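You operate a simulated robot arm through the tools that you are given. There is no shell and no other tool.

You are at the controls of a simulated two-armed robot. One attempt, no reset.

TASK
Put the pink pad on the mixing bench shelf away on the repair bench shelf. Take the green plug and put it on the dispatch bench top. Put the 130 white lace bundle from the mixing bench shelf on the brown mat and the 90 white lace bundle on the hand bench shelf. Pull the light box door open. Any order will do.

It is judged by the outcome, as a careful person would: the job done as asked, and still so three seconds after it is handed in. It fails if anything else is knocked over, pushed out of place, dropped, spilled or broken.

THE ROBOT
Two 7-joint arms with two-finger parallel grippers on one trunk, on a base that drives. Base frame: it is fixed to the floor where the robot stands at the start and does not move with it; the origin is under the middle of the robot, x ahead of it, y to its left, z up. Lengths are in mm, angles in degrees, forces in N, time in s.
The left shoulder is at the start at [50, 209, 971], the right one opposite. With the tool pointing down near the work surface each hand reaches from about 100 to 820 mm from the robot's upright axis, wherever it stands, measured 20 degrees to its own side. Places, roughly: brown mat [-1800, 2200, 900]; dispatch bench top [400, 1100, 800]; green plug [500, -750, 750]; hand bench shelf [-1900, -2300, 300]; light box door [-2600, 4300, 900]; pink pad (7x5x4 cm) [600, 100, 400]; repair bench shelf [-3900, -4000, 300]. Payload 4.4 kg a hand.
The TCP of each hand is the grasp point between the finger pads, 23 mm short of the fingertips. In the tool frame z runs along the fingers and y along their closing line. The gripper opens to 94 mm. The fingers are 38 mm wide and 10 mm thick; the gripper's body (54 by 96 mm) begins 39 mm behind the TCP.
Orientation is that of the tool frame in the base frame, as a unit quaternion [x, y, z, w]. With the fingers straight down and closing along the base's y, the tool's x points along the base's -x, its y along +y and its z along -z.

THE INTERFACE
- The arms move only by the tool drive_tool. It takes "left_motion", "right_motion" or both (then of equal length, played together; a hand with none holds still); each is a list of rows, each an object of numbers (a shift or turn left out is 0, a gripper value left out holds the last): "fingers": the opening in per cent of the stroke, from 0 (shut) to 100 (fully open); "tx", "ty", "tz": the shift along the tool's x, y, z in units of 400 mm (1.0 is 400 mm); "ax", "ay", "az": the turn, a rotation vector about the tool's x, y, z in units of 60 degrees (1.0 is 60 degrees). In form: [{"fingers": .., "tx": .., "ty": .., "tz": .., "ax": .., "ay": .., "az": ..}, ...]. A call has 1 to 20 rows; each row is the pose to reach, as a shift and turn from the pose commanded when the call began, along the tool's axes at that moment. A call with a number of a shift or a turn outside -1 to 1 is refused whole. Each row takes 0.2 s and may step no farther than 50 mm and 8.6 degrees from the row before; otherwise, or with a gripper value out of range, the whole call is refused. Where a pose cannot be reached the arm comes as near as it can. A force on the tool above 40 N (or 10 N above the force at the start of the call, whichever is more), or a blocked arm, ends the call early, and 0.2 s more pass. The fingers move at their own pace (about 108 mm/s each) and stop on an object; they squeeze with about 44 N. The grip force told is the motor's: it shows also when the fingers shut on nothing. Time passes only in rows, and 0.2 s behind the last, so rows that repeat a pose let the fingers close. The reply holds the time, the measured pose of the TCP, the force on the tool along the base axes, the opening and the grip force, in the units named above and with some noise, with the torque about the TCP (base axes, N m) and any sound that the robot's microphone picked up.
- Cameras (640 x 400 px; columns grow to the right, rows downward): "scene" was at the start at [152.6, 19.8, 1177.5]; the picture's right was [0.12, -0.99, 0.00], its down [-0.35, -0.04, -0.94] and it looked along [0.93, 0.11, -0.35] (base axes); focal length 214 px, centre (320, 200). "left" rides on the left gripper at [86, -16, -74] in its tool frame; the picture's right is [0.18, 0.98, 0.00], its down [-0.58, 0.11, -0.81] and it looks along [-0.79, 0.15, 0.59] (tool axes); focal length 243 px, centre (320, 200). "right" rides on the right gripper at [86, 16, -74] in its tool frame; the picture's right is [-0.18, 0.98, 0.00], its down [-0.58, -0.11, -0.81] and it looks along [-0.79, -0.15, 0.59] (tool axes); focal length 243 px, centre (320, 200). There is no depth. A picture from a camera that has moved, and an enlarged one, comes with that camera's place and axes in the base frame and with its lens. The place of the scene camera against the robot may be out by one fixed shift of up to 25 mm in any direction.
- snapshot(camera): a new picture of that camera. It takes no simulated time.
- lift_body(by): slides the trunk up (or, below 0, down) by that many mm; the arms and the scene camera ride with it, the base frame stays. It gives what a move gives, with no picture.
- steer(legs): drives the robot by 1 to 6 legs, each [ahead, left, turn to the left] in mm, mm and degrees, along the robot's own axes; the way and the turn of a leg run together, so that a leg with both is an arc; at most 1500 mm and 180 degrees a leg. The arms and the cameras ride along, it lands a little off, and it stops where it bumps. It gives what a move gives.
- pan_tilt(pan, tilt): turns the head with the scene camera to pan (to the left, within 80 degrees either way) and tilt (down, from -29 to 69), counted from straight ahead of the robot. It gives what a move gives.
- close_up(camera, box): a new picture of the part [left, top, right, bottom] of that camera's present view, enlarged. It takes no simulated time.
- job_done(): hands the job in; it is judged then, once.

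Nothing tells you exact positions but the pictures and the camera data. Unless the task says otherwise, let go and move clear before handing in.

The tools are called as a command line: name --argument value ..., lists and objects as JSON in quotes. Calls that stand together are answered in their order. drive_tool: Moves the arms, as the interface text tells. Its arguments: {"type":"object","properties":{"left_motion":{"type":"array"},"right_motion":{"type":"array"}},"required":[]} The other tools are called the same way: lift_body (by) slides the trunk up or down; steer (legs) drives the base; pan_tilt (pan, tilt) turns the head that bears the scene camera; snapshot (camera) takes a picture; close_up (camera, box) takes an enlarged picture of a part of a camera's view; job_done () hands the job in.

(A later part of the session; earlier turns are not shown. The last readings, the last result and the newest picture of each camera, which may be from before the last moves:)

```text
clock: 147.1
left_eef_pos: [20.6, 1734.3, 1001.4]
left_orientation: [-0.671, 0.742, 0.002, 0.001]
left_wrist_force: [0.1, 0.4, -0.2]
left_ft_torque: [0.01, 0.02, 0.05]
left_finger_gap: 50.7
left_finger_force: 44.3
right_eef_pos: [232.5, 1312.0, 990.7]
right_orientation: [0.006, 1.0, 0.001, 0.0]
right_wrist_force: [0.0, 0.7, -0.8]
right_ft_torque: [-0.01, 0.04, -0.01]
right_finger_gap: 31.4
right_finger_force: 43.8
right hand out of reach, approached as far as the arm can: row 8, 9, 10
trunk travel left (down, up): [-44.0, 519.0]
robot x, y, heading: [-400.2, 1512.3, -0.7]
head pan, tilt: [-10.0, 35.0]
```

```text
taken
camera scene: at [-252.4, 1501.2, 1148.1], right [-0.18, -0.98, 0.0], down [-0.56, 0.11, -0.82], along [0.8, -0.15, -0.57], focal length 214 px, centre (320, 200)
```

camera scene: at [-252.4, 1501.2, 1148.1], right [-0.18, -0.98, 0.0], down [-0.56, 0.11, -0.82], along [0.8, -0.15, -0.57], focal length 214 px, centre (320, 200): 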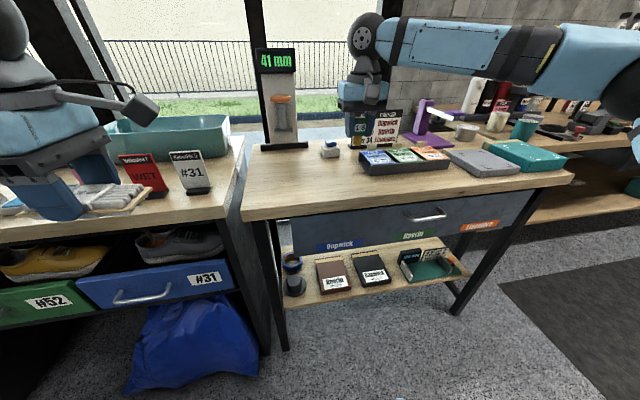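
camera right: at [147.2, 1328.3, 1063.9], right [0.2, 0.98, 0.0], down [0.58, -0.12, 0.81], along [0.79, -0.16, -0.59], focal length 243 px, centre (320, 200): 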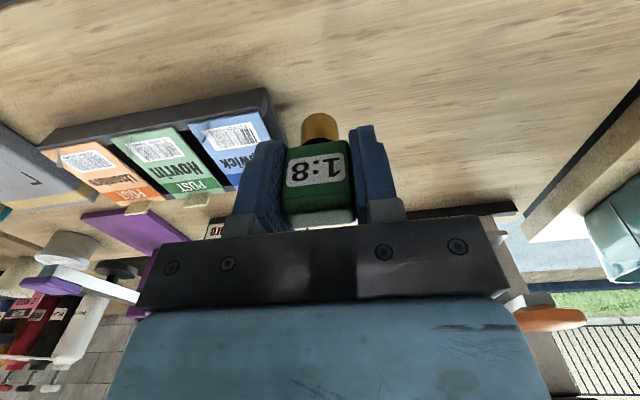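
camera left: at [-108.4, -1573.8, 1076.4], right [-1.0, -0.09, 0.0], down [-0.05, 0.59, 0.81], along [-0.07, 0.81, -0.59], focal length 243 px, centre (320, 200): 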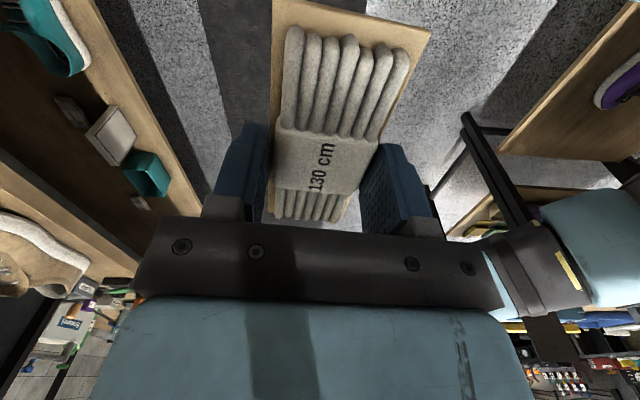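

The spot below is free. I'll drive forward 55 mm so the plug lands well inside the edge, then lower it.

steer --legs '[[55, 0, 0.6]]'

drive_tool --right_motion '[{"tz": 0.08}, {"tz": 0.16}, {"tz": 0.22}]'

snapshot --camera "right"

snapshot --camera "scene"

```text
clock: 148.1
left_eef_pos: [75.8, 1738.9, 1001.6]
left_orientation: [-0.674, 0.739, 0.002, 0.001]
left_wrist_force: [0.2, -0.2, 0.0]
left_ft_torque: [0.0, -0.02, -0.01]
left_finger_gap: 50.7
left_finger_force: 44.0
right_eef_pos: [291.5, 1318.8, 990.0]
right_orientation: [0.0, 1.0, 0.0, 0.0]
right_wrist_force: [0.2, 0.9, -0.9]
right_ft_torque: [0.0, 0.02, 0.0]
right_finger_gap: 31.1
right_finger_force: 44.2
trunk travel left (down, up): [-44.0, 519.0]
robot x, y, heading: [-343.1, 1507.4, 0.1]
head pan, tilt: [-10.0, 35.0]
```

```text
clock: 148.8
left_eef_pos: [75.2, 1738.7, 1001.1]
left_orientation: [-0.674, 0.739, 0.001, 0.001]
left_wrist_force: [1.2, -0.8, -0.2]
left_ft_torque: [0.0, 0.02, 0.0]
left_finger_gap: 50.5
left_finger_force: 44.0
right_eef_pos: [294.1, 1316.9, 905.6]
right_orientation: [0.001, 1.0, 0.001, 0.0]
right_wrist_force: [-0.8, 0.2, -0.7]
right_ft_torque: [-0.02, -0.03, 0.01]
right_finger_gap: 31.1
right_finger_force: 44.3
trunk travel left (down, up): [-44.0, 519.0]
robot x, y, heading: [-341.7, 1509.6, -0.1]
head pan, tilt: [-10.0, 35.0]
```

```text
taken
camera right: at [207.1, 1333.4, 979.7], right [0.19, 0.98, 0.0], down [0.58, -0.11, 0.81], along [0.79, -0.15, -0.59], focal length 243 px, centre (320, 200)
```

right: 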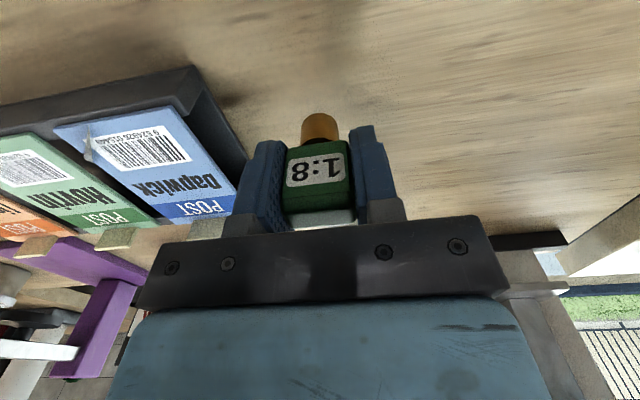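

```text
taken
camera scene: at [-196.0, 1502.8, 1148.3], right [-0.18, -0.98, 0.0], down [-0.56, 0.1, -0.82], along [0.81, -0.14, -0.57], focal length 214 px, centre (320, 200)
```

scene: 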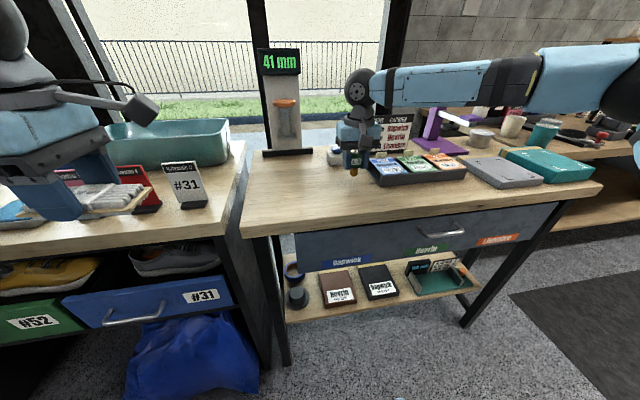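

The plug is about 20 mm above the bench. I'll shift 40 mm away from the tray and lower in small steps to contact.

drive_tool --right_motion '[{"ty": 0.1}, {"ty": 0.1, "tz": 0.02}, {"ty": 0.1, "tz": 0.03}, {"ty": 0.1, "tz": 0.035}, {"ty": 0.1, "tz": 0.04}]'

close_up --camera "scene" --box '[310, 120, 406, 180]'

snapshot --camera "right"

```text
clock: 150.1
left_eef_pos: [75.9, 1738.6, 1001.7]
left_orientation: [-0.674, 0.739, 0.001, 0.001]
left_wrist_force: [0.9, 0.2, -0.3]
left_ft_torque: [-0.02, 0.03, -0.03]
left_finger_gap: 50.7
left_finger_force: 43.6
right_eef_pos: [273.3, 1332.5, 893.6]
right_orientation: [0.001, 1.0, 0.001, -0.001]
right_wrist_force: [0.6, -1.1, -0.8]
right_ft_torque: [0.02, 0.01, 0.01]
right_finger_gap: 31.1
right_finger_force: 44.0
right hand out of reach, approached as far as the arm can: row 1, 2, 3, 4, 5
trunk travel left (down, up): [-44.0, 519.0]
robot x, y, heading: [-346.4, 1510.6, -0.0]
head pan, tilt: [-10.0, 35.0]
```

```text
6.67 times, centred on (358, 150) of scene
camera zoom: at [-196.2, 1502.9, 1148.3], right [-0.18, -0.98, 0.0], down [-0.56, 0.1, -0.82], along [0.81, -0.14, -0.57], focal length 1430 px, centre (67, 533)
```

zoom: 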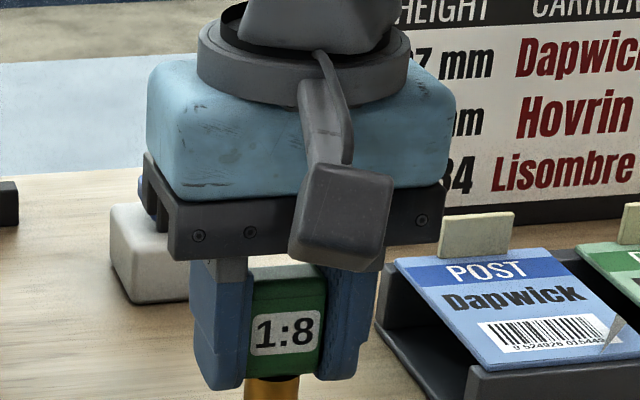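

```text
taken
camera right: at [186.0, 1348.2, 968.6], right [0.19, 0.98, 0.0], down [0.58, -0.11, 0.81], along [0.79, -0.15, -0.59], focal length 243 px, centre (320, 200)
```

right: 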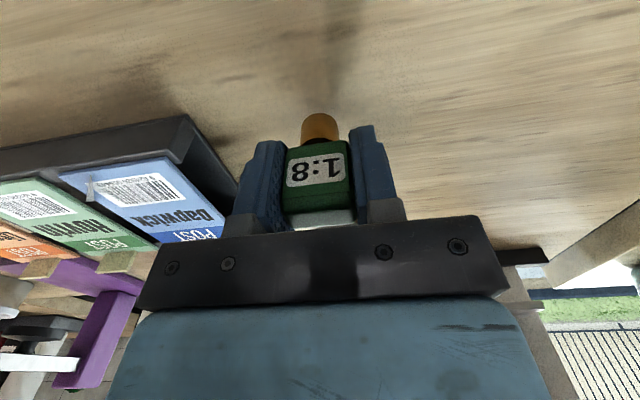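

The arm is near its reach limit but the spot [273, 1332] is clear. I'll lower gently to contact.

drive_tool --right_motion '[{"tz": 0.008}, {"tz": 0.014}, {"tz": 0.019}, {"tz": 0.024}]'

snapshot --camera "right"

close_up --camera "scene" --box '[310, 130, 406, 190]'

```text
clock: 151.1
left_eef_pos: [75.7, 1737.8, 1001.3]
left_orientation: [-0.674, 0.738, 0.001, 0.001]
left_wrist_force: [-1.1, -0.1, -0.3]
left_ft_torque: [0.0, -0.01, -0.01]
left_finger_gap: 50.5
left_finger_force: 44.5
right_eef_pos: [271.9, 1332.0, 885.0]
right_orientation: [0.001, 1.0, 0.002, 0.0]
right_wrist_force: [0.3, -1.0, 0.4]
right_ft_torque: [0.0, -0.03, 0.01]
right_finger_gap: 31.3
right_finger_force: 43.3
trunk travel left (down, up): [-44.0, 519.0]
robot x, y, heading: [-342.6, 1507.8, -0.1]
head pan, tilt: [-10.0, 35.0]
```

```text
taken
camera right: at [185.1, 1347.5, 958.9], right [0.19, 0.98, 0.0], down [0.58, -0.11, 0.81], along [0.79, -0.15, -0.59], focal length 243 px, centre (320, 200)
```

right: 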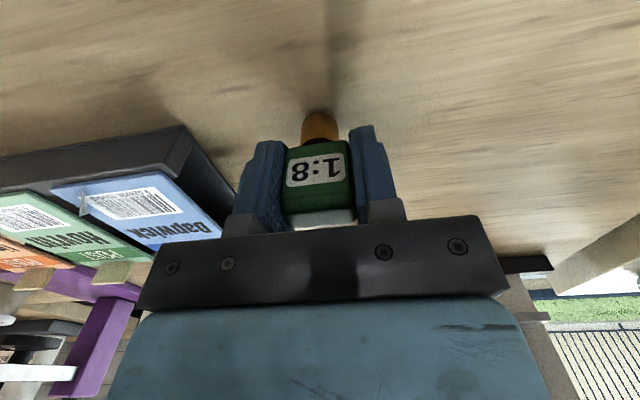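

```text
6.67 times, centred on (358, 160) of scene
camera zoom: at [-196.2, 1502.9, 1148.3], right [-0.18, -0.98, 0.0], down [-0.56, 0.1, -0.82], along [0.81, -0.14, -0.57], focal length 1430 px, centre (67, 467)
```

zoom: 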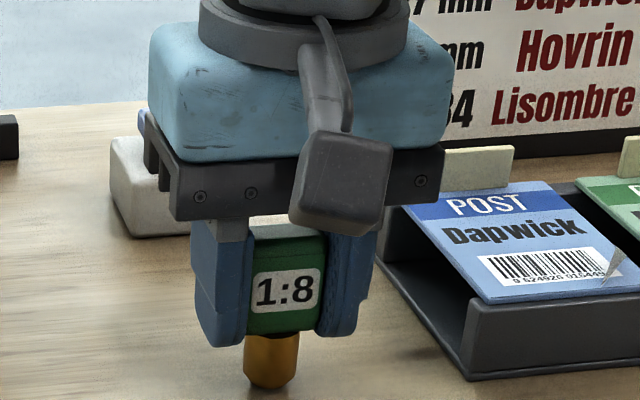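

The prong tip is close to the surface. I'll keep lowering in 2 mm steps until the force rises.

drive_tool --right_motion '[{"tz": 0.005}, {"tz": 0.01}, {"tz": 0.015}]'

close_up --camera "scene" --box '[320, 150, 384, 190]'

```text
clock: 151.8
left_eef_pos: [75.7, 1738.9, 1003.7]
left_orientation: [-0.674, 0.738, 0.001, 0.002]
left_wrist_force: [-0.2, -0.5, -0.9]
left_ft_torque: [-0.02, 0.0, -0.03]
left_finger_gap: 50.3
left_finger_force: 44.0
right_eef_pos: [270.8, 1332.4, 883.0]
right_orientation: [0.0, 1.0, 0.003, 0.004]
right_wrist_force: [5.1, -1.5, 19.6]
right_ft_torque: [-0.03, -0.13, -0.01]
right_finger_gap: 31.2
right_finger_force: 44.7
trunk travel left (down, up): [-44.0, 519.0]
robot x, y, heading: [-340.1, 1507.8, 0.2]
head pan, tilt: [-10.0, 35.0]
```

```text
10.00 times, centred on (352, 170) of scene
camera zoom: at [-197.5, 1503.4, 1148.9], right [-0.18, -0.98, 0.0], down [-0.56, 0.1, -0.82], along [0.81, -0.14, -0.57], focal length 2145 px, centre (0, 500)
```

zoom: 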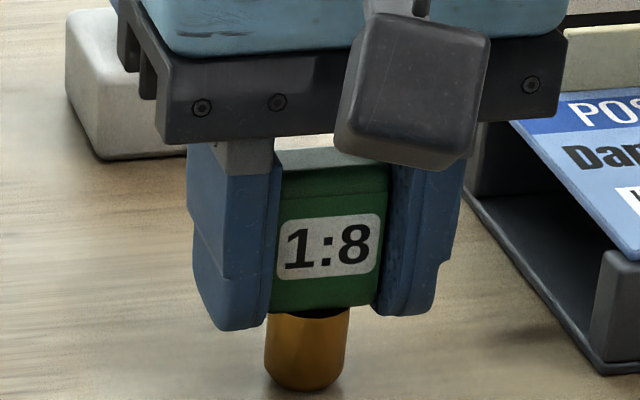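

Contact: 20 N at TCP z 883, so the bench top is at 835. I'll relieve the pressure and release the plug gently.

drive_tool --right_motion '[{"tz": -0.007}, {"tz": -0.007}]'

drive_tool --right_motion '[{"fingers": 36}, {"fingers": 40}, {"fingers": 50}, {"fingers": 60}, {"fingers": 60}]'

close_up --camera "scene" --box '[310, 130, 406, 190]'

snapshot --camera "right"

```text
clock: 152.4
left_eef_pos: [74.5, 1738.4, 1001.2]
left_orientation: [-0.675, 0.738, 0.001, 0.002]
left_wrist_force: [-0.3, 1.0, -0.3]
left_ft_torque: [-0.02, -0.02, -0.01]
left_finger_gap: 50.5
left_finger_force: 43.8
right_eef_pos: [271.5, 1331.9, 882.4]
right_orientation: [0.001, 1.0, 0.0, 0.001]
right_wrist_force: [4.0, 3.2, 13.9]
right_ft_torque: [0.17, -0.11, -0.03]
right_finger_gap: 31.2
right_finger_force: 44.5
trunk travel left (down, up): [-44.0, 519.0]
robot x, y, heading: [-342.1, 1509.5, -0.0]
head pan, tilt: [-10.0, 35.0]
```

```text
clock: 153.7
left_eef_pos: [75.0, 1739.4, 1001.0]
left_orientation: [-0.674, 0.738, 0.002, 0.002]
left_wrist_force: [0.0, -0.2, -0.2]
left_ft_torque: [-0.01, -0.01, -0.03]
left_finger_gap: 50.5
left_finger_force: 43.9
right_eef_pos: [271.7, 1330.8, 882.2]
right_orientation: [0.0, 1.0, 0.001, 0.001]
right_wrist_force: [0.5, 0.3, -1.2]
right_ft_torque: [0.04, 0.02, 0.0]
right_finger_gap: 56.3
right_finger_force: 0.0
trunk travel left (down, up): [-44.0, 519.0]
robot x, y, heading: [-346.3, 1508.4, -0.3]
head pan, tilt: [-10.0, 35.0]
```

```text
6.67 times, centred on (358, 160) of scene
camera zoom: at [-196.2, 1502.9, 1148.3], right [-0.18, -0.98, 0.0], down [-0.56, 0.1, -0.82], along [0.81, -0.14, -0.57], focal length 1430 px, centre (67, 467)
```

zoom: 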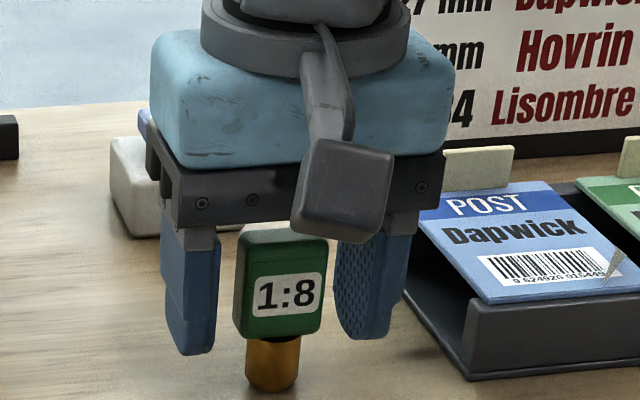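

```text
taken
camera right: at [185.5, 1346.6, 956.2], right [0.19, 0.98, 0.0], down [0.58, -0.11, 0.81], along [0.79, -0.15, -0.59], focal length 243 px, centre (320, 200)
```

right: 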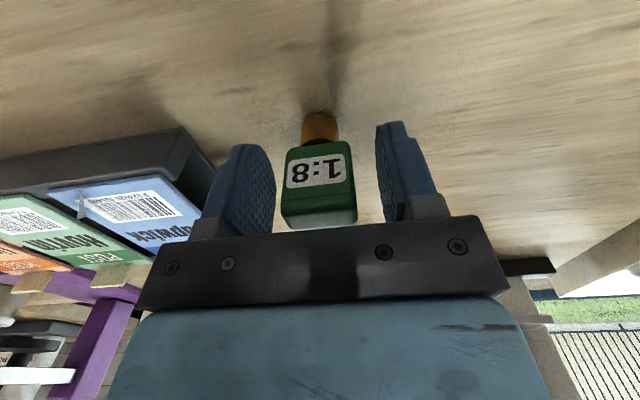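

The plug stands upright on its own. I'll lift the right hand straight up and retract it.

drive_tool --right_motion '[{"tz": -0.03}, {"tz": -0.1}, {"tz": -0.2}, {"tz": -0.3}, {"tz": -0.4}]'

drive_tool --right_motion '[{"tx": 0.1, "tz": -0.01}, {"tx": 0.2, "ty": -0.02, "tz": -0.02}, {"tx": 0.3, "ty": -0.04, "tz": -0.03}, {"tx": 0.4, "ty": -0.07, "tz": -0.04}, {"tx": 0.5, "ty": -0.1, "tz": -0.05}, {"tx": 0.6, "ty": -0.13, "tz": -0.06}, {"tx": 0.7, "ty": -0.16, "tz": -0.07}]'

snapshot --camera "scene"

close_up --camera "scene" --box '[300, 120, 428, 200]'

```text
clock: 154.8
left_eef_pos: [73.0, 1738.7, 1002.7]
left_orientation: [-0.674, 0.739, 0.002, 0.002]
left_wrist_force: [-1.4, 0.6, 0.0]
left_ft_torque: [0.0, -0.02, -0.01]
left_finger_gap: 50.5
left_finger_force: 44.1
right_eef_pos: [263.4, 1326.2, 1042.2]
right_orientation: [0.002, 1.0, 0.001, 0.001]
right_wrist_force: [-1.3, -0.7, 1.2]
right_ft_torque: [0.0, -0.04, 0.01]
right_finger_gap: 56.3
right_finger_force: 0.1
right hand out of reach, approached as far as the arm can: row 5
trunk travel left (down, up): [-44.0, 519.0]
robot x, y, heading: [-344.6, 1507.9, -0.2]
head pan, tilt: [-10.0, 35.0]
```

```text
clock: 156.4
left_eef_pos: [74.4, 1738.6, 1003.5]
left_orientation: [-0.674, 0.738, 0.001, 0.003]
left_wrist_force: [0.5, 0.6, 0.3]
left_ft_torque: [0.01, -0.03, 0.0]
left_finger_gap: 50.6
left_finger_force: 44.0
right_eef_pos: [-13.2, 1264.5, 1067.0]
right_orientation: [0.001, 1.0, 0.002, 0.002]
right_wrist_force: [0.1, 0.0, -0.2]
right_ft_torque: [-0.01, -0.02, 0.0]
right_finger_gap: 56.3
right_finger_force: 0.0
trunk travel left (down, up): [-44.0, 519.0]
robot x, y, heading: [-345.9, 1507.9, 0.1]
head pan, tilt: [-10.0, 35.0]
```

```text
taken
camera scene: at [-197.1, 1502.5, 1148.5], right [-0.18, -0.98, 0.0], down [-0.56, 0.1, -0.82], along [0.81, -0.14, -0.57], focal length 214 px, centre (320, 200)
```

scene: 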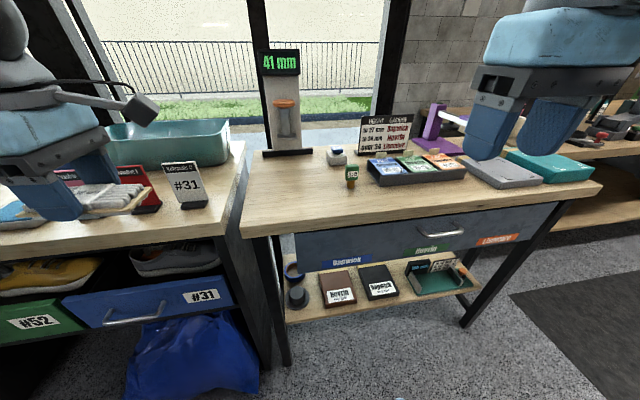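

```text
5.00 times, centred on (364, 160) of scene
camera zoom: at [-197.1, 1502.5, 1148.5], right [-0.18, -0.98, 0.0], down [-0.56, 0.1, -0.82], along [0.81, -0.14, -0.57], focal length 1072 px, centre (100, 400)
```

zoom: 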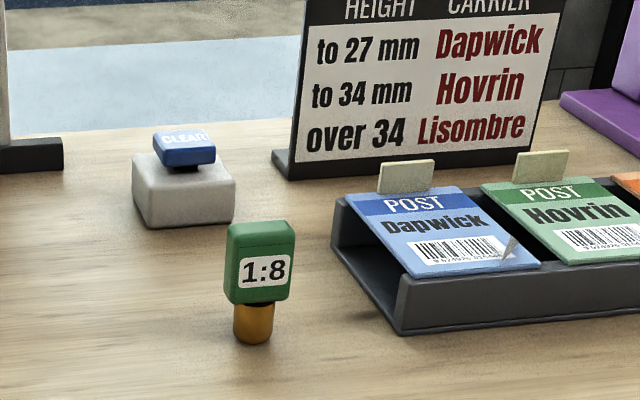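

The green plug stands on the dispatch bench. Next is the brown mat on the counter behind on the left; I'll back away into the open floor and turn left 90 degrees.

steer --legs '[[-300, -400, 0], [0, 0, 90]]'

pan_tilt --pan 30 --tilt 15

snapshot --camera "scene"

pan_tilt --pan 80 --tilt 15

snapshot --camera "scene"

```text
clock: 164.4
left_eef_pos: [-887.9, 1517.2, 1001.2]
left_orientation: [1.0, -0.024, -0.002, 0.0]
left_wrist_force: [0.4, 0.6, 0.8]
left_ft_torque: [-0.01, 0.01, -0.03]
left_finger_gap: 50.7
left_finger_force: 43.6
right_eef_pos: [-410.3, 1451.3, 1067.3]
right_orientation: [0.72, -0.693, -0.001, 0.0]
right_wrist_force: [0.9, 0.2, -0.1]
right_ft_torque: [-0.02, -0.02, -0.01]
right_finger_gap: 56.4
right_finger_force: 0.1
trunk travel left (down, up): [-44.0, 519.0]
robot x, y, heading: [-640.4, 1111.4, 92.6]
head pan, tilt: [-10.0, 35.0]
```

```text
clock: 165.5
left_eef_pos: [-887.3, 1516.4, 1001.7]
left_orientation: [1.0, -0.023, -0.002, 0.0]
left_wrist_force: [0.4, 0.2, -1.0]
left_ft_torque: [-0.01, -0.01, -0.04]
left_finger_gap: 50.5
left_finger_force: 43.9
right_eef_pos: [-409.3, 1451.3, 1066.0]
right_orientation: [0.721, -0.693, 0.0, 0.0]
right_wrist_force: [-0.1, -0.1, 0.8]
right_ft_torque: [-0.01, -0.01, 0.01]
right_finger_gap: 56.3
right_finger_force: 0.1
trunk travel left (down, up): [-44.0, 519.0]
robot x, y, heading: [-639.5, 1105.0, 92.2]
head pan, tilt: [30.0, 15.0]
```

```text
taken
camera scene: at [-700.6, 1264.6, 1180.3], right [0.85, 0.53, 0.0], down [0.14, -0.22, -0.97], along [-0.52, 0.82, -0.26], focal length 214 px, centre (320, 200)
```

scene: 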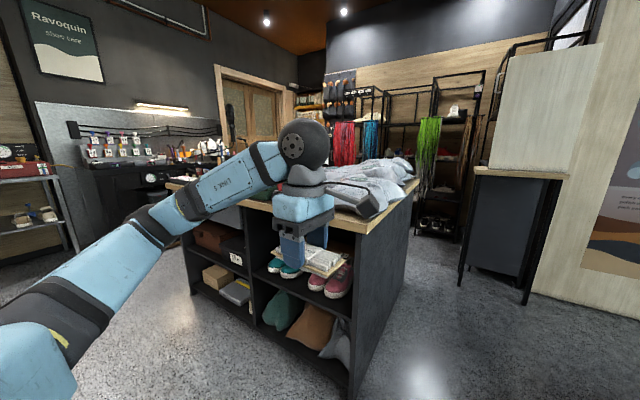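

```text
clock: 166.7
left_eef_pos: [-887.2, 1518.7, 1000.9]
left_orientation: [1.0, -0.023, -0.002, 0.0]
left_wrist_force: [-0.3, -0.1, -0.6]
left_ft_torque: [-0.01, -0.02, -0.01]
left_finger_gap: 50.5
left_finger_force: 44.2
right_eef_pos: [-409.3, 1450.4, 1065.8]
right_orientation: [0.721, -0.693, 0.0, 0.001]
right_wrist_force: [-0.2, -0.8, 0.4]
right_ft_torque: [-0.02, 0.0, 0.01]
right_finger_gap: 56.3
right_finger_force: 0.0
trunk travel left (down, up): [-44.0, 519.0]
robot x, y, heading: [-640.7, 1108.2, 92.4]
head pan, tilt: [80.0, 15.0]
```

```text
taken
camera scene: at [-743.2, 1198.2, 1180.3], right [0.13, 0.99, 0.0], down [0.26, -0.03, -0.97], along [-0.96, 0.13, -0.26], focal length 214 px, centre (320, 200)
```

scene: 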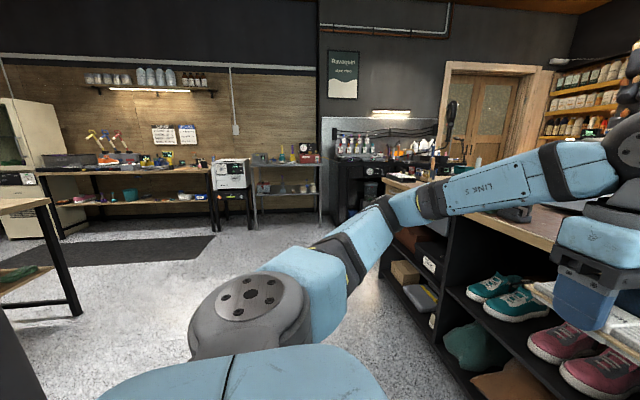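

The counter is ahead on my left. I'll strafe left along its front and then look at its top for the brown mat.

steer --legs '[[0, 900, -2.3]]'

pan_tilt --pan 0 --tilt 25

snapshot --camera "scene"

pan_tilt --pan 40 --tilt 20

snapshot --camera "scene"

```text
clock: 175.1
left_eef_pos: [-1792.7, 1500.4, 1002.3]
left_orientation: [0.999, -0.039, -0.002, 0.001]
left_wrist_force: [0.1, -0.4, -0.6]
left_ft_torque: [0.0, -0.02, 0.02]
left_finger_gap: 50.4
left_finger_force: 43.6
right_eef_pos: [-1317.1, 1419.5, 1066.9]
right_orientation: [0.71, -0.704, -0.001, 0.001]
right_wrist_force: [0.7, -0.5, -0.1]
right_ft_torque: [-0.01, 0.01, -0.01]
right_finger_gap: 56.7
right_finger_force: 0.0
trunk travel left (down, up): [-44.0, 519.0]
robot x, y, heading: [-1558.5, 1084.5, 90.5]
head pan, tilt: [80.0, 15.0]
```

```text
clock: 176.6
left_eef_pos: [-1792.8, 1499.4, 1002.6]
left_orientation: [0.999, -0.038, -0.002, 0.0]
left_wrist_force: [0.3, -0.8, -0.9]
left_ft_torque: [-0.01, 0.01, -0.01]
left_finger_gap: 50.5
left_finger_force: 44.1
right_eef_pos: [-1318.7, 1420.2, 1065.7]
right_orientation: [0.711, -0.703, -0.001, 0.001]
right_wrist_force: [0.6, 0.3, 0.4]
right_ft_torque: [0.0, 0.0, 0.02]
right_finger_gap: 56.4
right_finger_force: 0.1
trunk travel left (down, up): [-44.0, 519.0]
robot x, y, heading: [-1558.4, 1086.2, 90.7]
head pan, tilt: [0.0, 25.0]
```

```text
taken
camera scene: at [-1567.6, 1253.5, 1164.1], right [1.0, 0.01, 0.0], down [0.01, -0.42, -0.91], along [-0.01, 0.91, -0.42], focal length 214 px, centre (320, 200)
```

scene: 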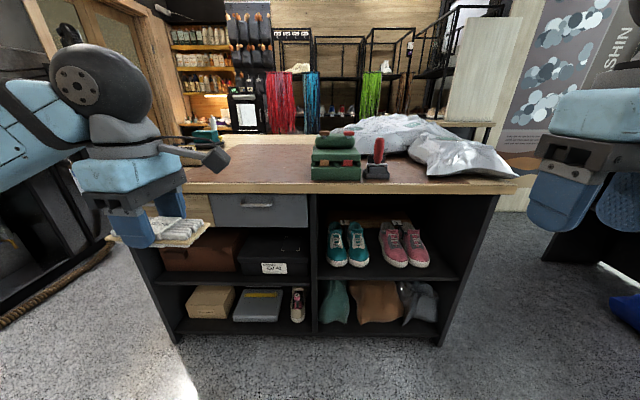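

```text
clock: 177.7
left_eef_pos: [-1792.5, 1500.1, 1001.5]
left_orientation: [0.999, -0.038, -0.002, 0.001]
left_wrist_force: [-0.8, -1.1, -0.4]
left_ft_torque: [0.01, 0.01, -0.03]
left_finger_gap: 50.5
left_finger_force: 44.2
right_eef_pos: [-1317.2, 1418.9, 1066.4]
right_orientation: [0.711, -0.703, 0.0, 0.0]
right_wrist_force: [0.7, -0.2, 0.6]
right_ft_torque: [0.0, 0.0, -0.02]
right_finger_gap: 56.4
right_finger_force: 0.1
trunk travel left (down, up): [-44.0, 519.0]
robot x, y, heading: [-1558.4, 1083.8, 90.9]
head pan, tilt: [40.0, 20.0]
```

```text
taken
camera scene: at [-1627.1, 1232.0, 1172.2], right [0.76, 0.65, 0.0], down [0.22, -0.26, -0.94], along [-0.61, 0.71, -0.34], focal length 214 px, centre (320, 200)
```

scene: 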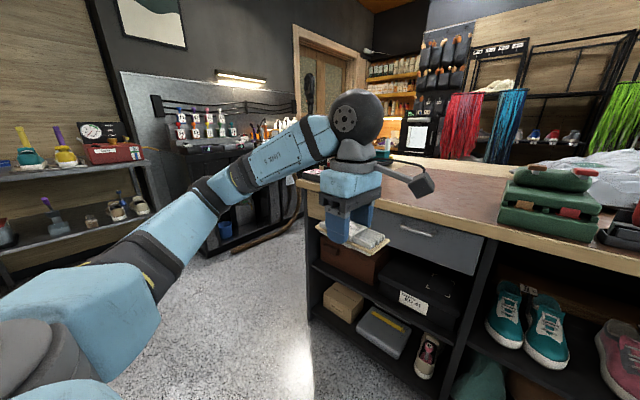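

The brown mat is on the left part of the counter top. I'll zoom in on it to see what lies on it.

pan_tilt --pan 0 --tilt 25

close_up --camera "scene" --box '[140, 110, 400, 270]'

snapshot --camera "left"

snapshot --camera "right"

```text
clock: 178.8
left_eef_pos: [-1793.3, 1501.2, 1001.8]
left_orientation: [0.999, -0.038, -0.002, 0.0]
left_wrist_force: [0.9, 1.0, -1.2]
left_ft_torque: [-0.01, -0.05, 0.0]
left_finger_gap: 50.3
left_finger_force: 44.2
right_eef_pos: [-1318.5, 1419.4, 1066.1]
right_orientation: [0.71, -0.704, -0.002, 0.001]
right_wrist_force: [0.8, -0.8, -0.2]
right_ft_torque: [-0.01, -0.01, 0.0]
right_finger_gap: 56.4
right_finger_force: 0.2
trunk travel left (down, up): [-44.0, 519.0]
robot x, y, heading: [-1561.6, 1087.2, 90.6]
head pan, tilt: [0.0, 25.0]
```

```text
2.46 times, centred on (270, 190) of scene
camera zoom: at [-1567.6, 1253.5, 1164.1], right [1.0, 0.01, 0.0], down [0.01, -0.42, -0.91], along [-0.01, 0.91, -0.42], focal length 528 px, centre (443, 225)
```

zoom: 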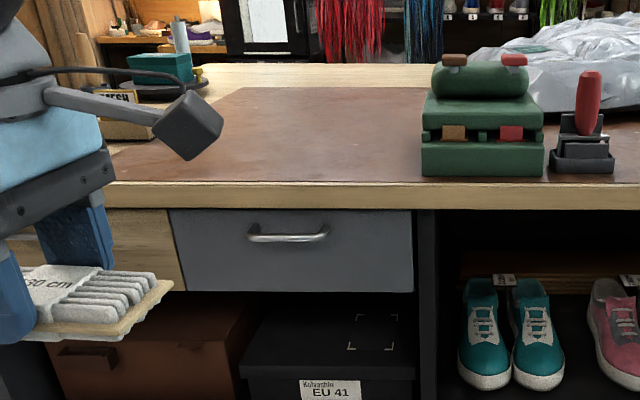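

```text
taken
camera left: at [-1705.8, 1510.5, 1076.2], right [0.11, -0.99, 0.0], down [-0.58, -0.06, 0.81], along [-0.8, -0.09, -0.59], focal length 243 px, centre (320, 200)
```

left: 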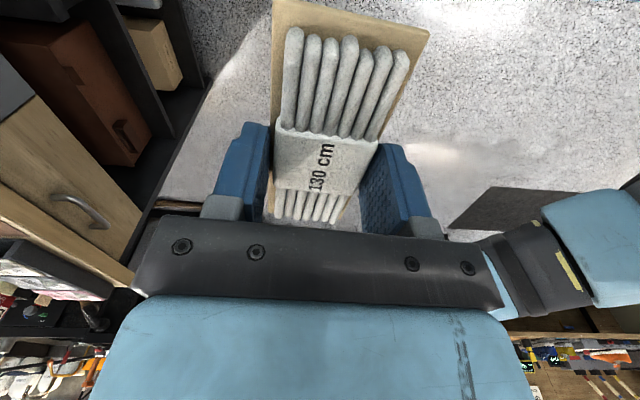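

```text
taken
camera right: at [-1333.0, 1332.6, 1140.5], right [-0.98, 0.17, 0.0], down [0.1, 0.58, 0.81], along [0.14, 0.79, -0.59], focal length 243 px, centre (320, 200)
```

right: 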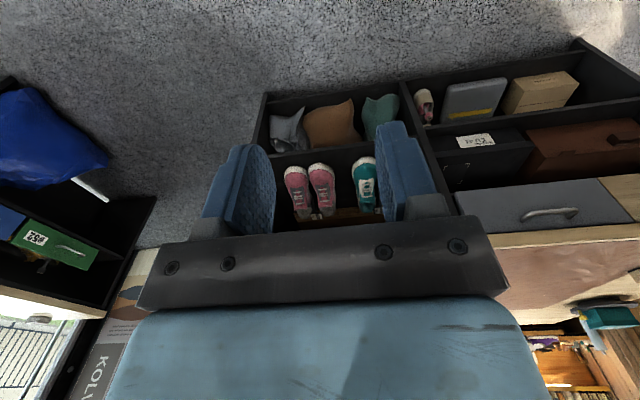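

The mat is free around [-1830, 2130], between a box on the left and a green device on the right. I'll pull the right hand in a bit, then drive up to the counter.

drive_tool --right_motion '[{"tx": 0.1, "tz": -0.05}, {"tx": 0.2, "tz": -0.1}]'

steer --legs '[[380, 35, -0.6]]'

snapshot --camera "scene"

snapshot --camera "left"

```text
clock: 179.4
left_eef_pos: [-1793.5, 1501.3, 1002.6]
left_orientation: [0.999, -0.038, -0.002, 0.0]
left_wrist_force: [0.7, -0.6, -0.9]
left_ft_torque: [0.02, 0.0, 0.01]
left_finger_gap: 50.5
left_finger_force: 44.1
right_eef_pos: [-1320.7, 1339.9, 1105.8]
right_orientation: [0.711, -0.703, -0.001, 0.0]
right_wrist_force: [0.1, -0.5, -0.4]
right_ft_torque: [0.01, 0.04, 0.0]
right_finger_gap: 56.6
right_finger_force: 0.1
trunk travel left (down, up): [-44.0, 519.0]
robot x, y, heading: [-1558.8, 1082.1, 90.9]
head pan, tilt: [0.0, 25.0]
```

```text
clock: 181.8
left_eef_pos: [-1832.4, 1888.4, 1001.6]
left_orientation: [0.999, -0.039, -0.002, 0.0]
left_wrist_force: [0.3, -0.3, -0.6]
left_ft_torque: [0.01, -0.01, -0.01]
left_finger_gap: 50.3
left_finger_force: 43.7
right_eef_pos: [-1360.8, 1728.6, 1105.5]
right_orientation: [0.712, -0.702, 0.0, 0.0]
right_wrist_force: [0.1, 0.4, 0.3]
right_ft_torque: [-0.01, 0.02, 0.0]
right_finger_gap: 56.7
right_finger_force: 0.0
trunk travel left (down, up): [-44.0, 519.0]
robot x, y, heading: [-1597.4, 1476.8, 90.3]
head pan, tilt: [0.0, 25.0]
```

```text
taken
camera scene: at [-1607.1, 1641.3, 1164.0], right [1.0, 0.01, 0.0], down [0.01, -0.42, -0.91], along [-0.01, 0.91, -0.42], focal length 214 px, centre (320, 200)
```

scene: 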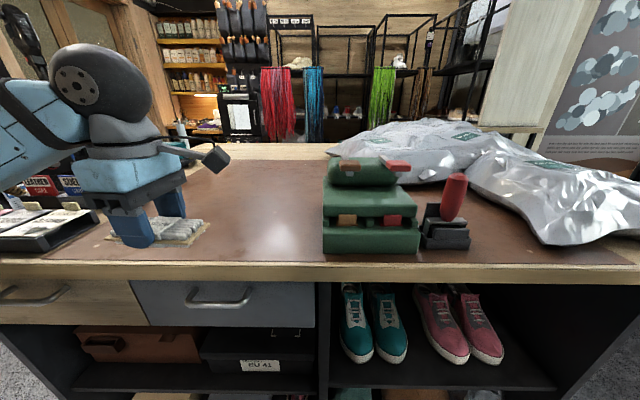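

```text
taken
camera left: at [-1745.5, 1898.2, 1076.0], right [0.11, -0.99, 0.0], down [-0.58, -0.06, 0.81], along [-0.8, -0.09, -0.59], focal length 243 px, centre (320, 200)
```

left: 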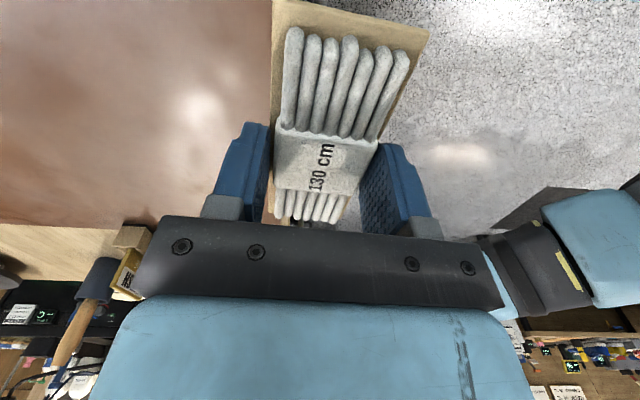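

The mat covers most of the counter top. I'll extend the left hand 230 mm over the mat and lower a little, then check.

drive_tool --left_motion '[{"tx": -0.0075, "ty": -0.0955, "tz": 0.0}, {"tx": -0.015, "ty": -0.191, "tz": 0.02}, {"tx": -0.0225, "ty": -0.287, "tz": 0.04}, {"tx": -0.03, "ty": -0.382, "tz": 0.06}, {"tx": -0.0375, "ty": -0.478, "tz": 0.08}, {"tx": -0.045, "ty": -0.573, "tz": 0.1}]'

snapshot --camera "scene"

snapshot --camera "left"

```text
clock: 183.2
left_eef_pos: [-1835.2, 2119.7, 962.2]
left_orientation: [0.999, -0.039, -0.002, 0.0]
left_wrist_force: [0.4, -0.3, 0.9]
left_ft_torque: [-0.01, -0.02, -0.01]
left_finger_gap: 50.4
left_finger_force: 44.1
right_eef_pos: [-1358.6, 1728.6, 1105.6]
right_orientation: [0.711, -0.703, 0.0, 0.001]
right_wrist_force: [0.4, 0.5, 0.0]
right_ft_torque: [-0.03, 0.02, 0.01]
right_finger_gap: 56.4
right_finger_force: 0.0
trunk travel left (down, up): [-44.0, 519.0]
robot x, y, heading: [-1596.5, 1474.2, 90.6]
head pan, tilt: [0.0, 25.0]
```

```text
taken
camera scene: at [-1606.9, 1641.4, 1164.0], right [1.0, 0.01, 0.0], down [0.01, -0.42, -0.91], along [-0.01, 0.91, -0.42], focal length 214 px, centre (320, 200)
```

scene: 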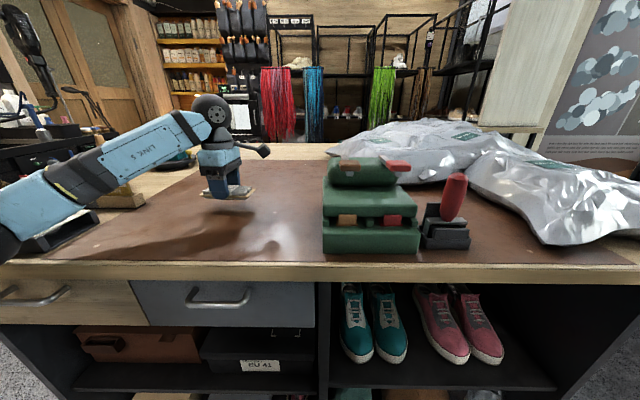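

```text
taken
camera left: at [-1747.9, 2129.5, 1037.8], right [0.11, -0.99, 0.0], down [-0.58, -0.06, 0.81], along [-0.8, -0.09, -0.59], focal length 243 px, centre (320, 200)
```

left: 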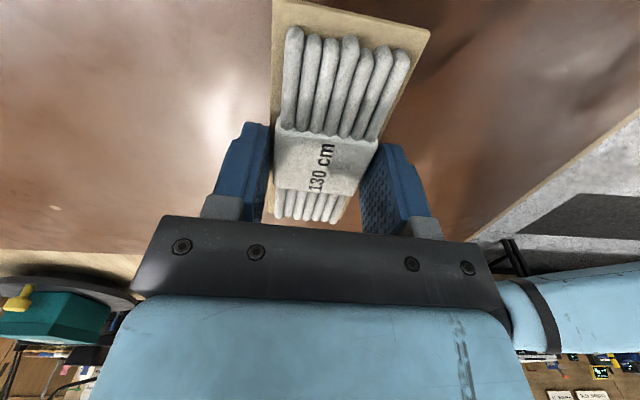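

The bundle hangs over the mat. I'll check the clearance between the left elbow and the card stand at the counter's left end before lowering.

pan_tilt --pan 50 --tilt 25

snapshot --camera "scene"

```text
clock: 184.4
left_eef_pos: [-1835.5, 2119.2, 963.7]
left_orientation: [0.999, -0.038, -0.001, -0.001]
left_wrist_force: [-0.4, -0.2, 0.0]
left_ft_torque: [0.04, 0.02, 0.0]
left_finger_gap: 50.3
left_finger_force: 44.6
right_eef_pos: [-1359.8, 1728.8, 1106.7]
right_orientation: [0.711, -0.703, -0.001, 0.001]
right_wrist_force: [0.2, 0.1, -0.2]
right_ft_torque: [-0.01, 0.02, 0.01]
right_finger_gap: 56.3
right_finger_force: 0.0
trunk travel left (down, up): [-44.0, 519.0]
robot x, y, heading: [-1596.2, 1474.8, 90.6]
head pan, tilt: [50.0, 25.0]
```

```text
taken
camera scene: at [-1677.2, 1607.2, 1164.1], right [0.63, 0.77, 0.0], down [0.33, -0.27, -0.91], along [-0.7, 0.57, -0.42], focal length 214 px, centre (320, 200)
```

scene: 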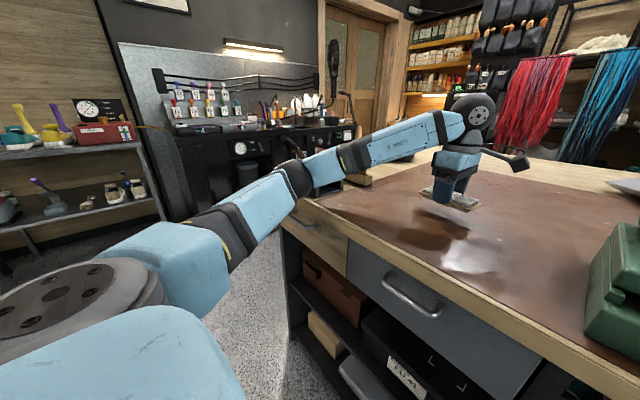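

The elbow clears the stand by about 50 mm. I'll lower the bundle in small steps onto the mat until contact.

drive_tool --left_motion '[{"tz": 0.025}, {"tz": 0.04}, {"tz": 0.05}, {"tz": 0.06}]'

snapshot --camera "left"

close_up --camera "scene" --box '[400, 140, 496, 200]'

```text
clock: 185.4
left_eef_pos: [-1832.5, 2117.8, 938.5]
left_orientation: [0.999, -0.038, -0.002, 0.0]
left_wrist_force: [-0.1, 0.8, -0.8]
left_ft_torque: [-0.01, 0.0, 0.01]
left_finger_gap: 50.6
left_finger_force: 44.0
right_eef_pos: [-1359.9, 1729.4, 1105.7]
right_orientation: [0.711, -0.703, -0.001, 0.0]
right_wrist_force: [0.1, 0.3, 0.0]
right_ft_torque: [-0.02, 0.0, -0.02]
right_finger_gap: 56.3
right_finger_force: 0.0
trunk travel left (down, up): [-44.0, 519.0]
robot x, y, heading: [-1598.3, 1471.9, 90.7]
head pan, tilt: [50.0, 25.0]
```

```text
taken
camera left: at [-1746.4, 2127.8, 1013.0], right [0.11, -0.99, 0.0], down [-0.58, -0.06, 0.81], along [-0.8, -0.09, -0.59], focal length 243 px, centre (320, 200)
```

left: 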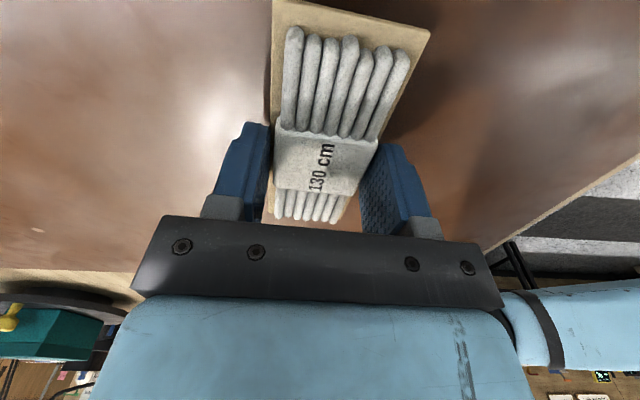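

```text
6.67 times, centred on (448, 170) of scene
camera zoom: at [-1677.2, 1607.2, 1164.1], right [0.63, 0.77, 0.0], down [0.33, -0.27, -0.91], along [-0.7, 0.57, -0.42], focal length 1430 px, centre (-533, 400)
```

zoom: 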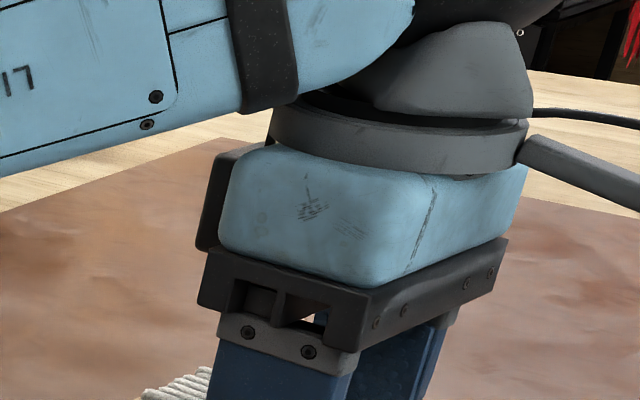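

drive_tool --left_motion '[{"tz": 0.01}, {"tz": 0.02}, {"tz": 0.03}, {"tz": 0.035}]'

close_up --camera "scene" --box '[400, 170, 496, 230]'

```text
clock: 186.4
left_eef_pos: [-1833.0, 2116.6, 929.0]
left_orientation: [0.999, -0.038, -0.002, -0.003]
left_wrist_force: [-1.7, 11.1, 34.6]
left_ft_torque: [0.28, 0.01, 0.05]
left_finger_gap: 50.9
left_finger_force: 44.3
right_eef_pos: [-1358.7, 1726.8, 1106.3]
right_orientation: [0.712, -0.703, -0.001, -0.001]
right_wrist_force: [0.3, 0.2, -0.5]
right_ft_torque: [-0.03, 0.01, 0.0]
right_finger_gap: 56.6
right_finger_force: 0.0
trunk travel left (down, up): [-44.0, 519.0]
robot x, y, heading: [-1597.7, 1474.3, 90.9]
head pan, tilt: [50.0, 25.0]
```

```text
6.67 times, centred on (448, 200) of scene
camera zoom: at [-1676.2, 1605.1, 1165.0], right [0.63, 0.77, 0.0], down [0.33, -0.27, -0.91], along [-0.7, 0.58, -0.42], focal length 1430 px, centre (-533, 200)
```

zoom: 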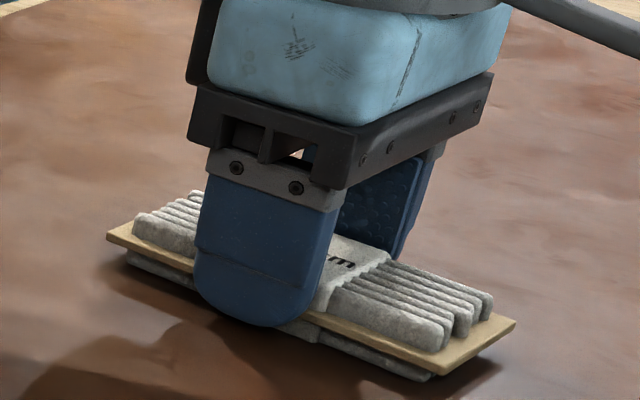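

The bundle sits on the mat. I'll relieve the pressure and open the fingers.

drive_tool --left_motion '[{"tz": -0.01}, {"tz": -0.01}]'

drive_tool --left_motion '[{"fingers": 58}, {"fingers": 65}, {"fingers": 80}, {"fingers": 90}, {"fingers": 90}]'

close_up --camera "scene" --box '[400, 170, 496, 230]'

snapshot --camera "left"

```text
clock: 187.0
left_eef_pos: [-1833.3, 2115.3, 929.0]
left_orientation: [0.999, -0.038, -0.002, 0.001]
left_wrist_force: [-0.1, 0.8, 14.6]
left_ft_torque: [0.24, -0.32, 0.07]
left_finger_gap: 50.5
left_finger_force: 44.4
right_eef_pos: [-1359.9, 1727.6, 1105.4]
right_orientation: [0.711, -0.703, -0.002, -0.001]
right_wrist_force: [-0.6, 0.2, -0.1]
right_ft_torque: [0.02, -0.01, 0.0]
right_finger_gap: 56.6
right_finger_force: 0.1
trunk travel left (down, up): [-44.0, 519.0]
robot x, y, heading: [-1596.9, 1477.2, 90.5]
head pan, tilt: [50.0, 25.0]
```

```text
clock: 188.2
left_eef_pos: [-1833.4, 2117.7, 928.2]
left_orientation: [0.999, -0.039, -0.003, 0.0]
left_wrist_force: [1.4, 0.1, -0.6]
left_ft_torque: [0.02, 0.0, -0.02]
left_finger_gap: 84.4
left_finger_force: 0.1
right_eef_pos: [-1359.4, 1728.0, 1105.8]
right_orientation: [0.711, -0.703, -0.001, 0.001]
right_wrist_force: [0.6, 0.7, 0.4]
right_ft_torque: [0.01, 0.0, -0.02]
right_finger_gap: 56.4
right_finger_force: 0.0
trunk travel left (down, up): [-44.0, 519.0]
robot x, y, heading: [-1596.1, 1470.1, 90.6]
head pan, tilt: [50.0, 25.0]
```

```text
6.67 times, centred on (448, 200) of scene
camera zoom: at [-1677.2, 1607.1, 1164.1], right [0.63, 0.77, 0.0], down [0.33, -0.27, -0.91], along [-0.7, 0.57, -0.42], focal length 1430 px, centre (-533, 200)
```

zoom: 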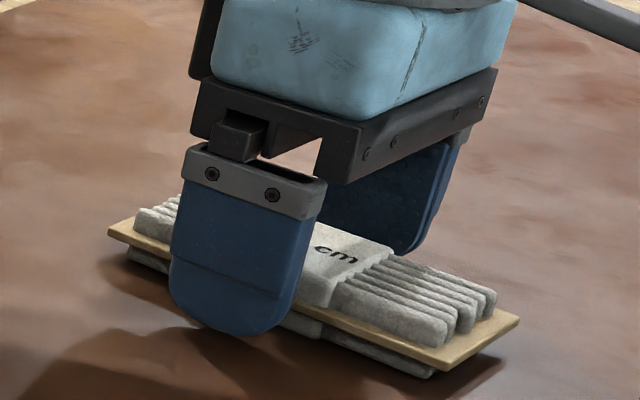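

```text
taken
camera left: at [-1746.4, 2127.5, 1002.4], right [0.11, -0.99, 0.0], down [-0.58, -0.06, 0.81], along [-0.8, -0.09, -0.59], focal length 243 px, centre (320, 200)
```

left: 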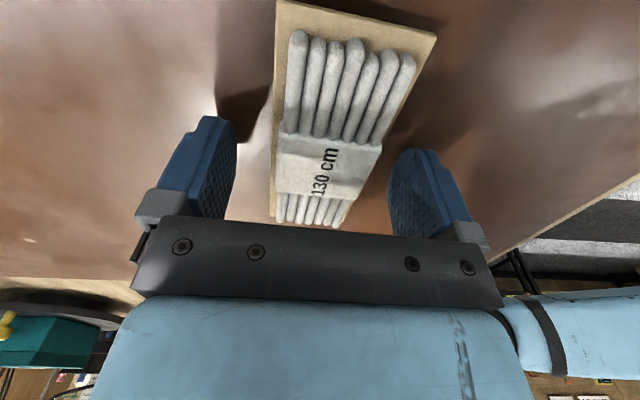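

The bundle rests flat on the mat, released. I'll raise the left hand clear and retract it, then check the result.

drive_tool --left_motion '[{"tz": -0.05}, {"tz": -0.15}, {"tz": -0.25}, {"tz": -0.3}]'

drive_tool --left_motion '[{"ty": 0.1}, {"ty": 0.2}, {"ty": 0.3}, {"ty": 0.4}, {"ty": 0.5}, {"ty": 0.6}]'

pan_tilt --pan 20 --tilt 20

snapshot --camera "scene"

```text
clock: 189.2
left_eef_pos: [-1832.8, 2117.2, 1049.9]
left_orientation: [0.999, -0.038, -0.002, 0.0]
left_wrist_force: [-1.1, -0.9, 0.0]
left_ft_torque: [0.01, -0.01, 0.0]
left_finger_gap: 84.5
left_finger_force: 0.1
right_eef_pos: [-1359.1, 1728.7, 1105.4]
right_orientation: [0.712, -0.702, 0.0, 0.0]
right_wrist_force: [0.0, -0.6, -0.4]
right_ft_torque: [-0.01, 0.0, 0.01]
right_finger_gap: 56.5
right_finger_force: 0.3
trunk travel left (down, up): [-44.0, 519.0]
robot x, y, heading: [-1596.5, 1474.7, 90.6]
head pan, tilt: [50.0, 25.0]
```

```text
clock: 190.6
left_eef_pos: [-1845.7, 1878.8, 1048.6]
left_orientation: [0.999, -0.038, -0.002, -0.001]
left_wrist_force: [0.7, -0.3, 0.7]
left_ft_torque: [-0.02, 0.0, 0.07]
left_finger_gap: 84.9
left_finger_force: 0.0
right_eef_pos: [-1360.2, 1728.8, 1105.4]
right_orientation: [0.712, -0.702, -0.001, 0.001]
right_wrist_force: [0.3, 0.0, -0.1]
right_ft_torque: [0.0, -0.03, 0.01]
right_finger_gap: 56.4
right_finger_force: 0.1
trunk travel left (down, up): [-44.0, 519.0]
robot x, y, heading: [-1604.8, 1469.6, 90.6]
head pan, tilt: [50.0, 25.0]
```

```text
clock: 191.5
left_eef_pos: [-1846.8, 1877.7, 1049.6]
left_orientation: [0.999, -0.039, -0.002, 0.0]
left_wrist_force: [0.7, -0.5, 0.3]
left_ft_torque: [0.01, 0.01, 0.01]
left_finger_gap: 84.5
left_finger_force: 0.1
right_eef_pos: [-1358.8, 1727.9, 1106.9]
right_orientation: [0.712, -0.702, -0.001, 0.001]
right_wrist_force: [0.7, -0.3, -0.4]
right_ft_torque: [-0.01, 0.01, 0.0]
right_finger_gap: 56.3
right_finger_force: 0.1
trunk travel left (down, up): [-44.0, 519.0]
robot x, y, heading: [-1595.7, 1474.3, 90.6]
head pan, tilt: [20.0, 20.0]
```

```text
taken
camera scene: at [-1638.9, 1635.9, 1172.2], right [0.94, 0.35, 0.0], down [0.12, -0.32, -0.94], along [-0.33, 0.88, -0.34], focal length 214 px, centre (320, 200)
```

scene: 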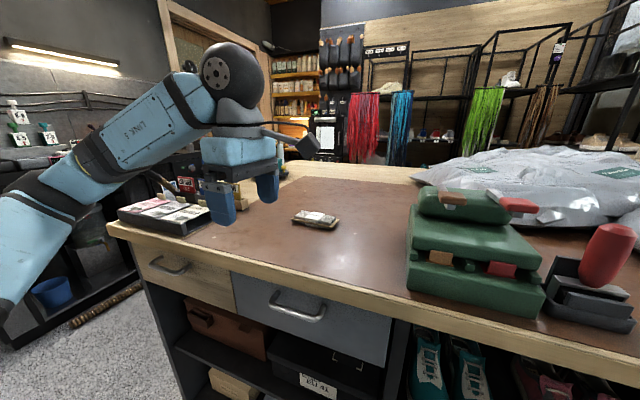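

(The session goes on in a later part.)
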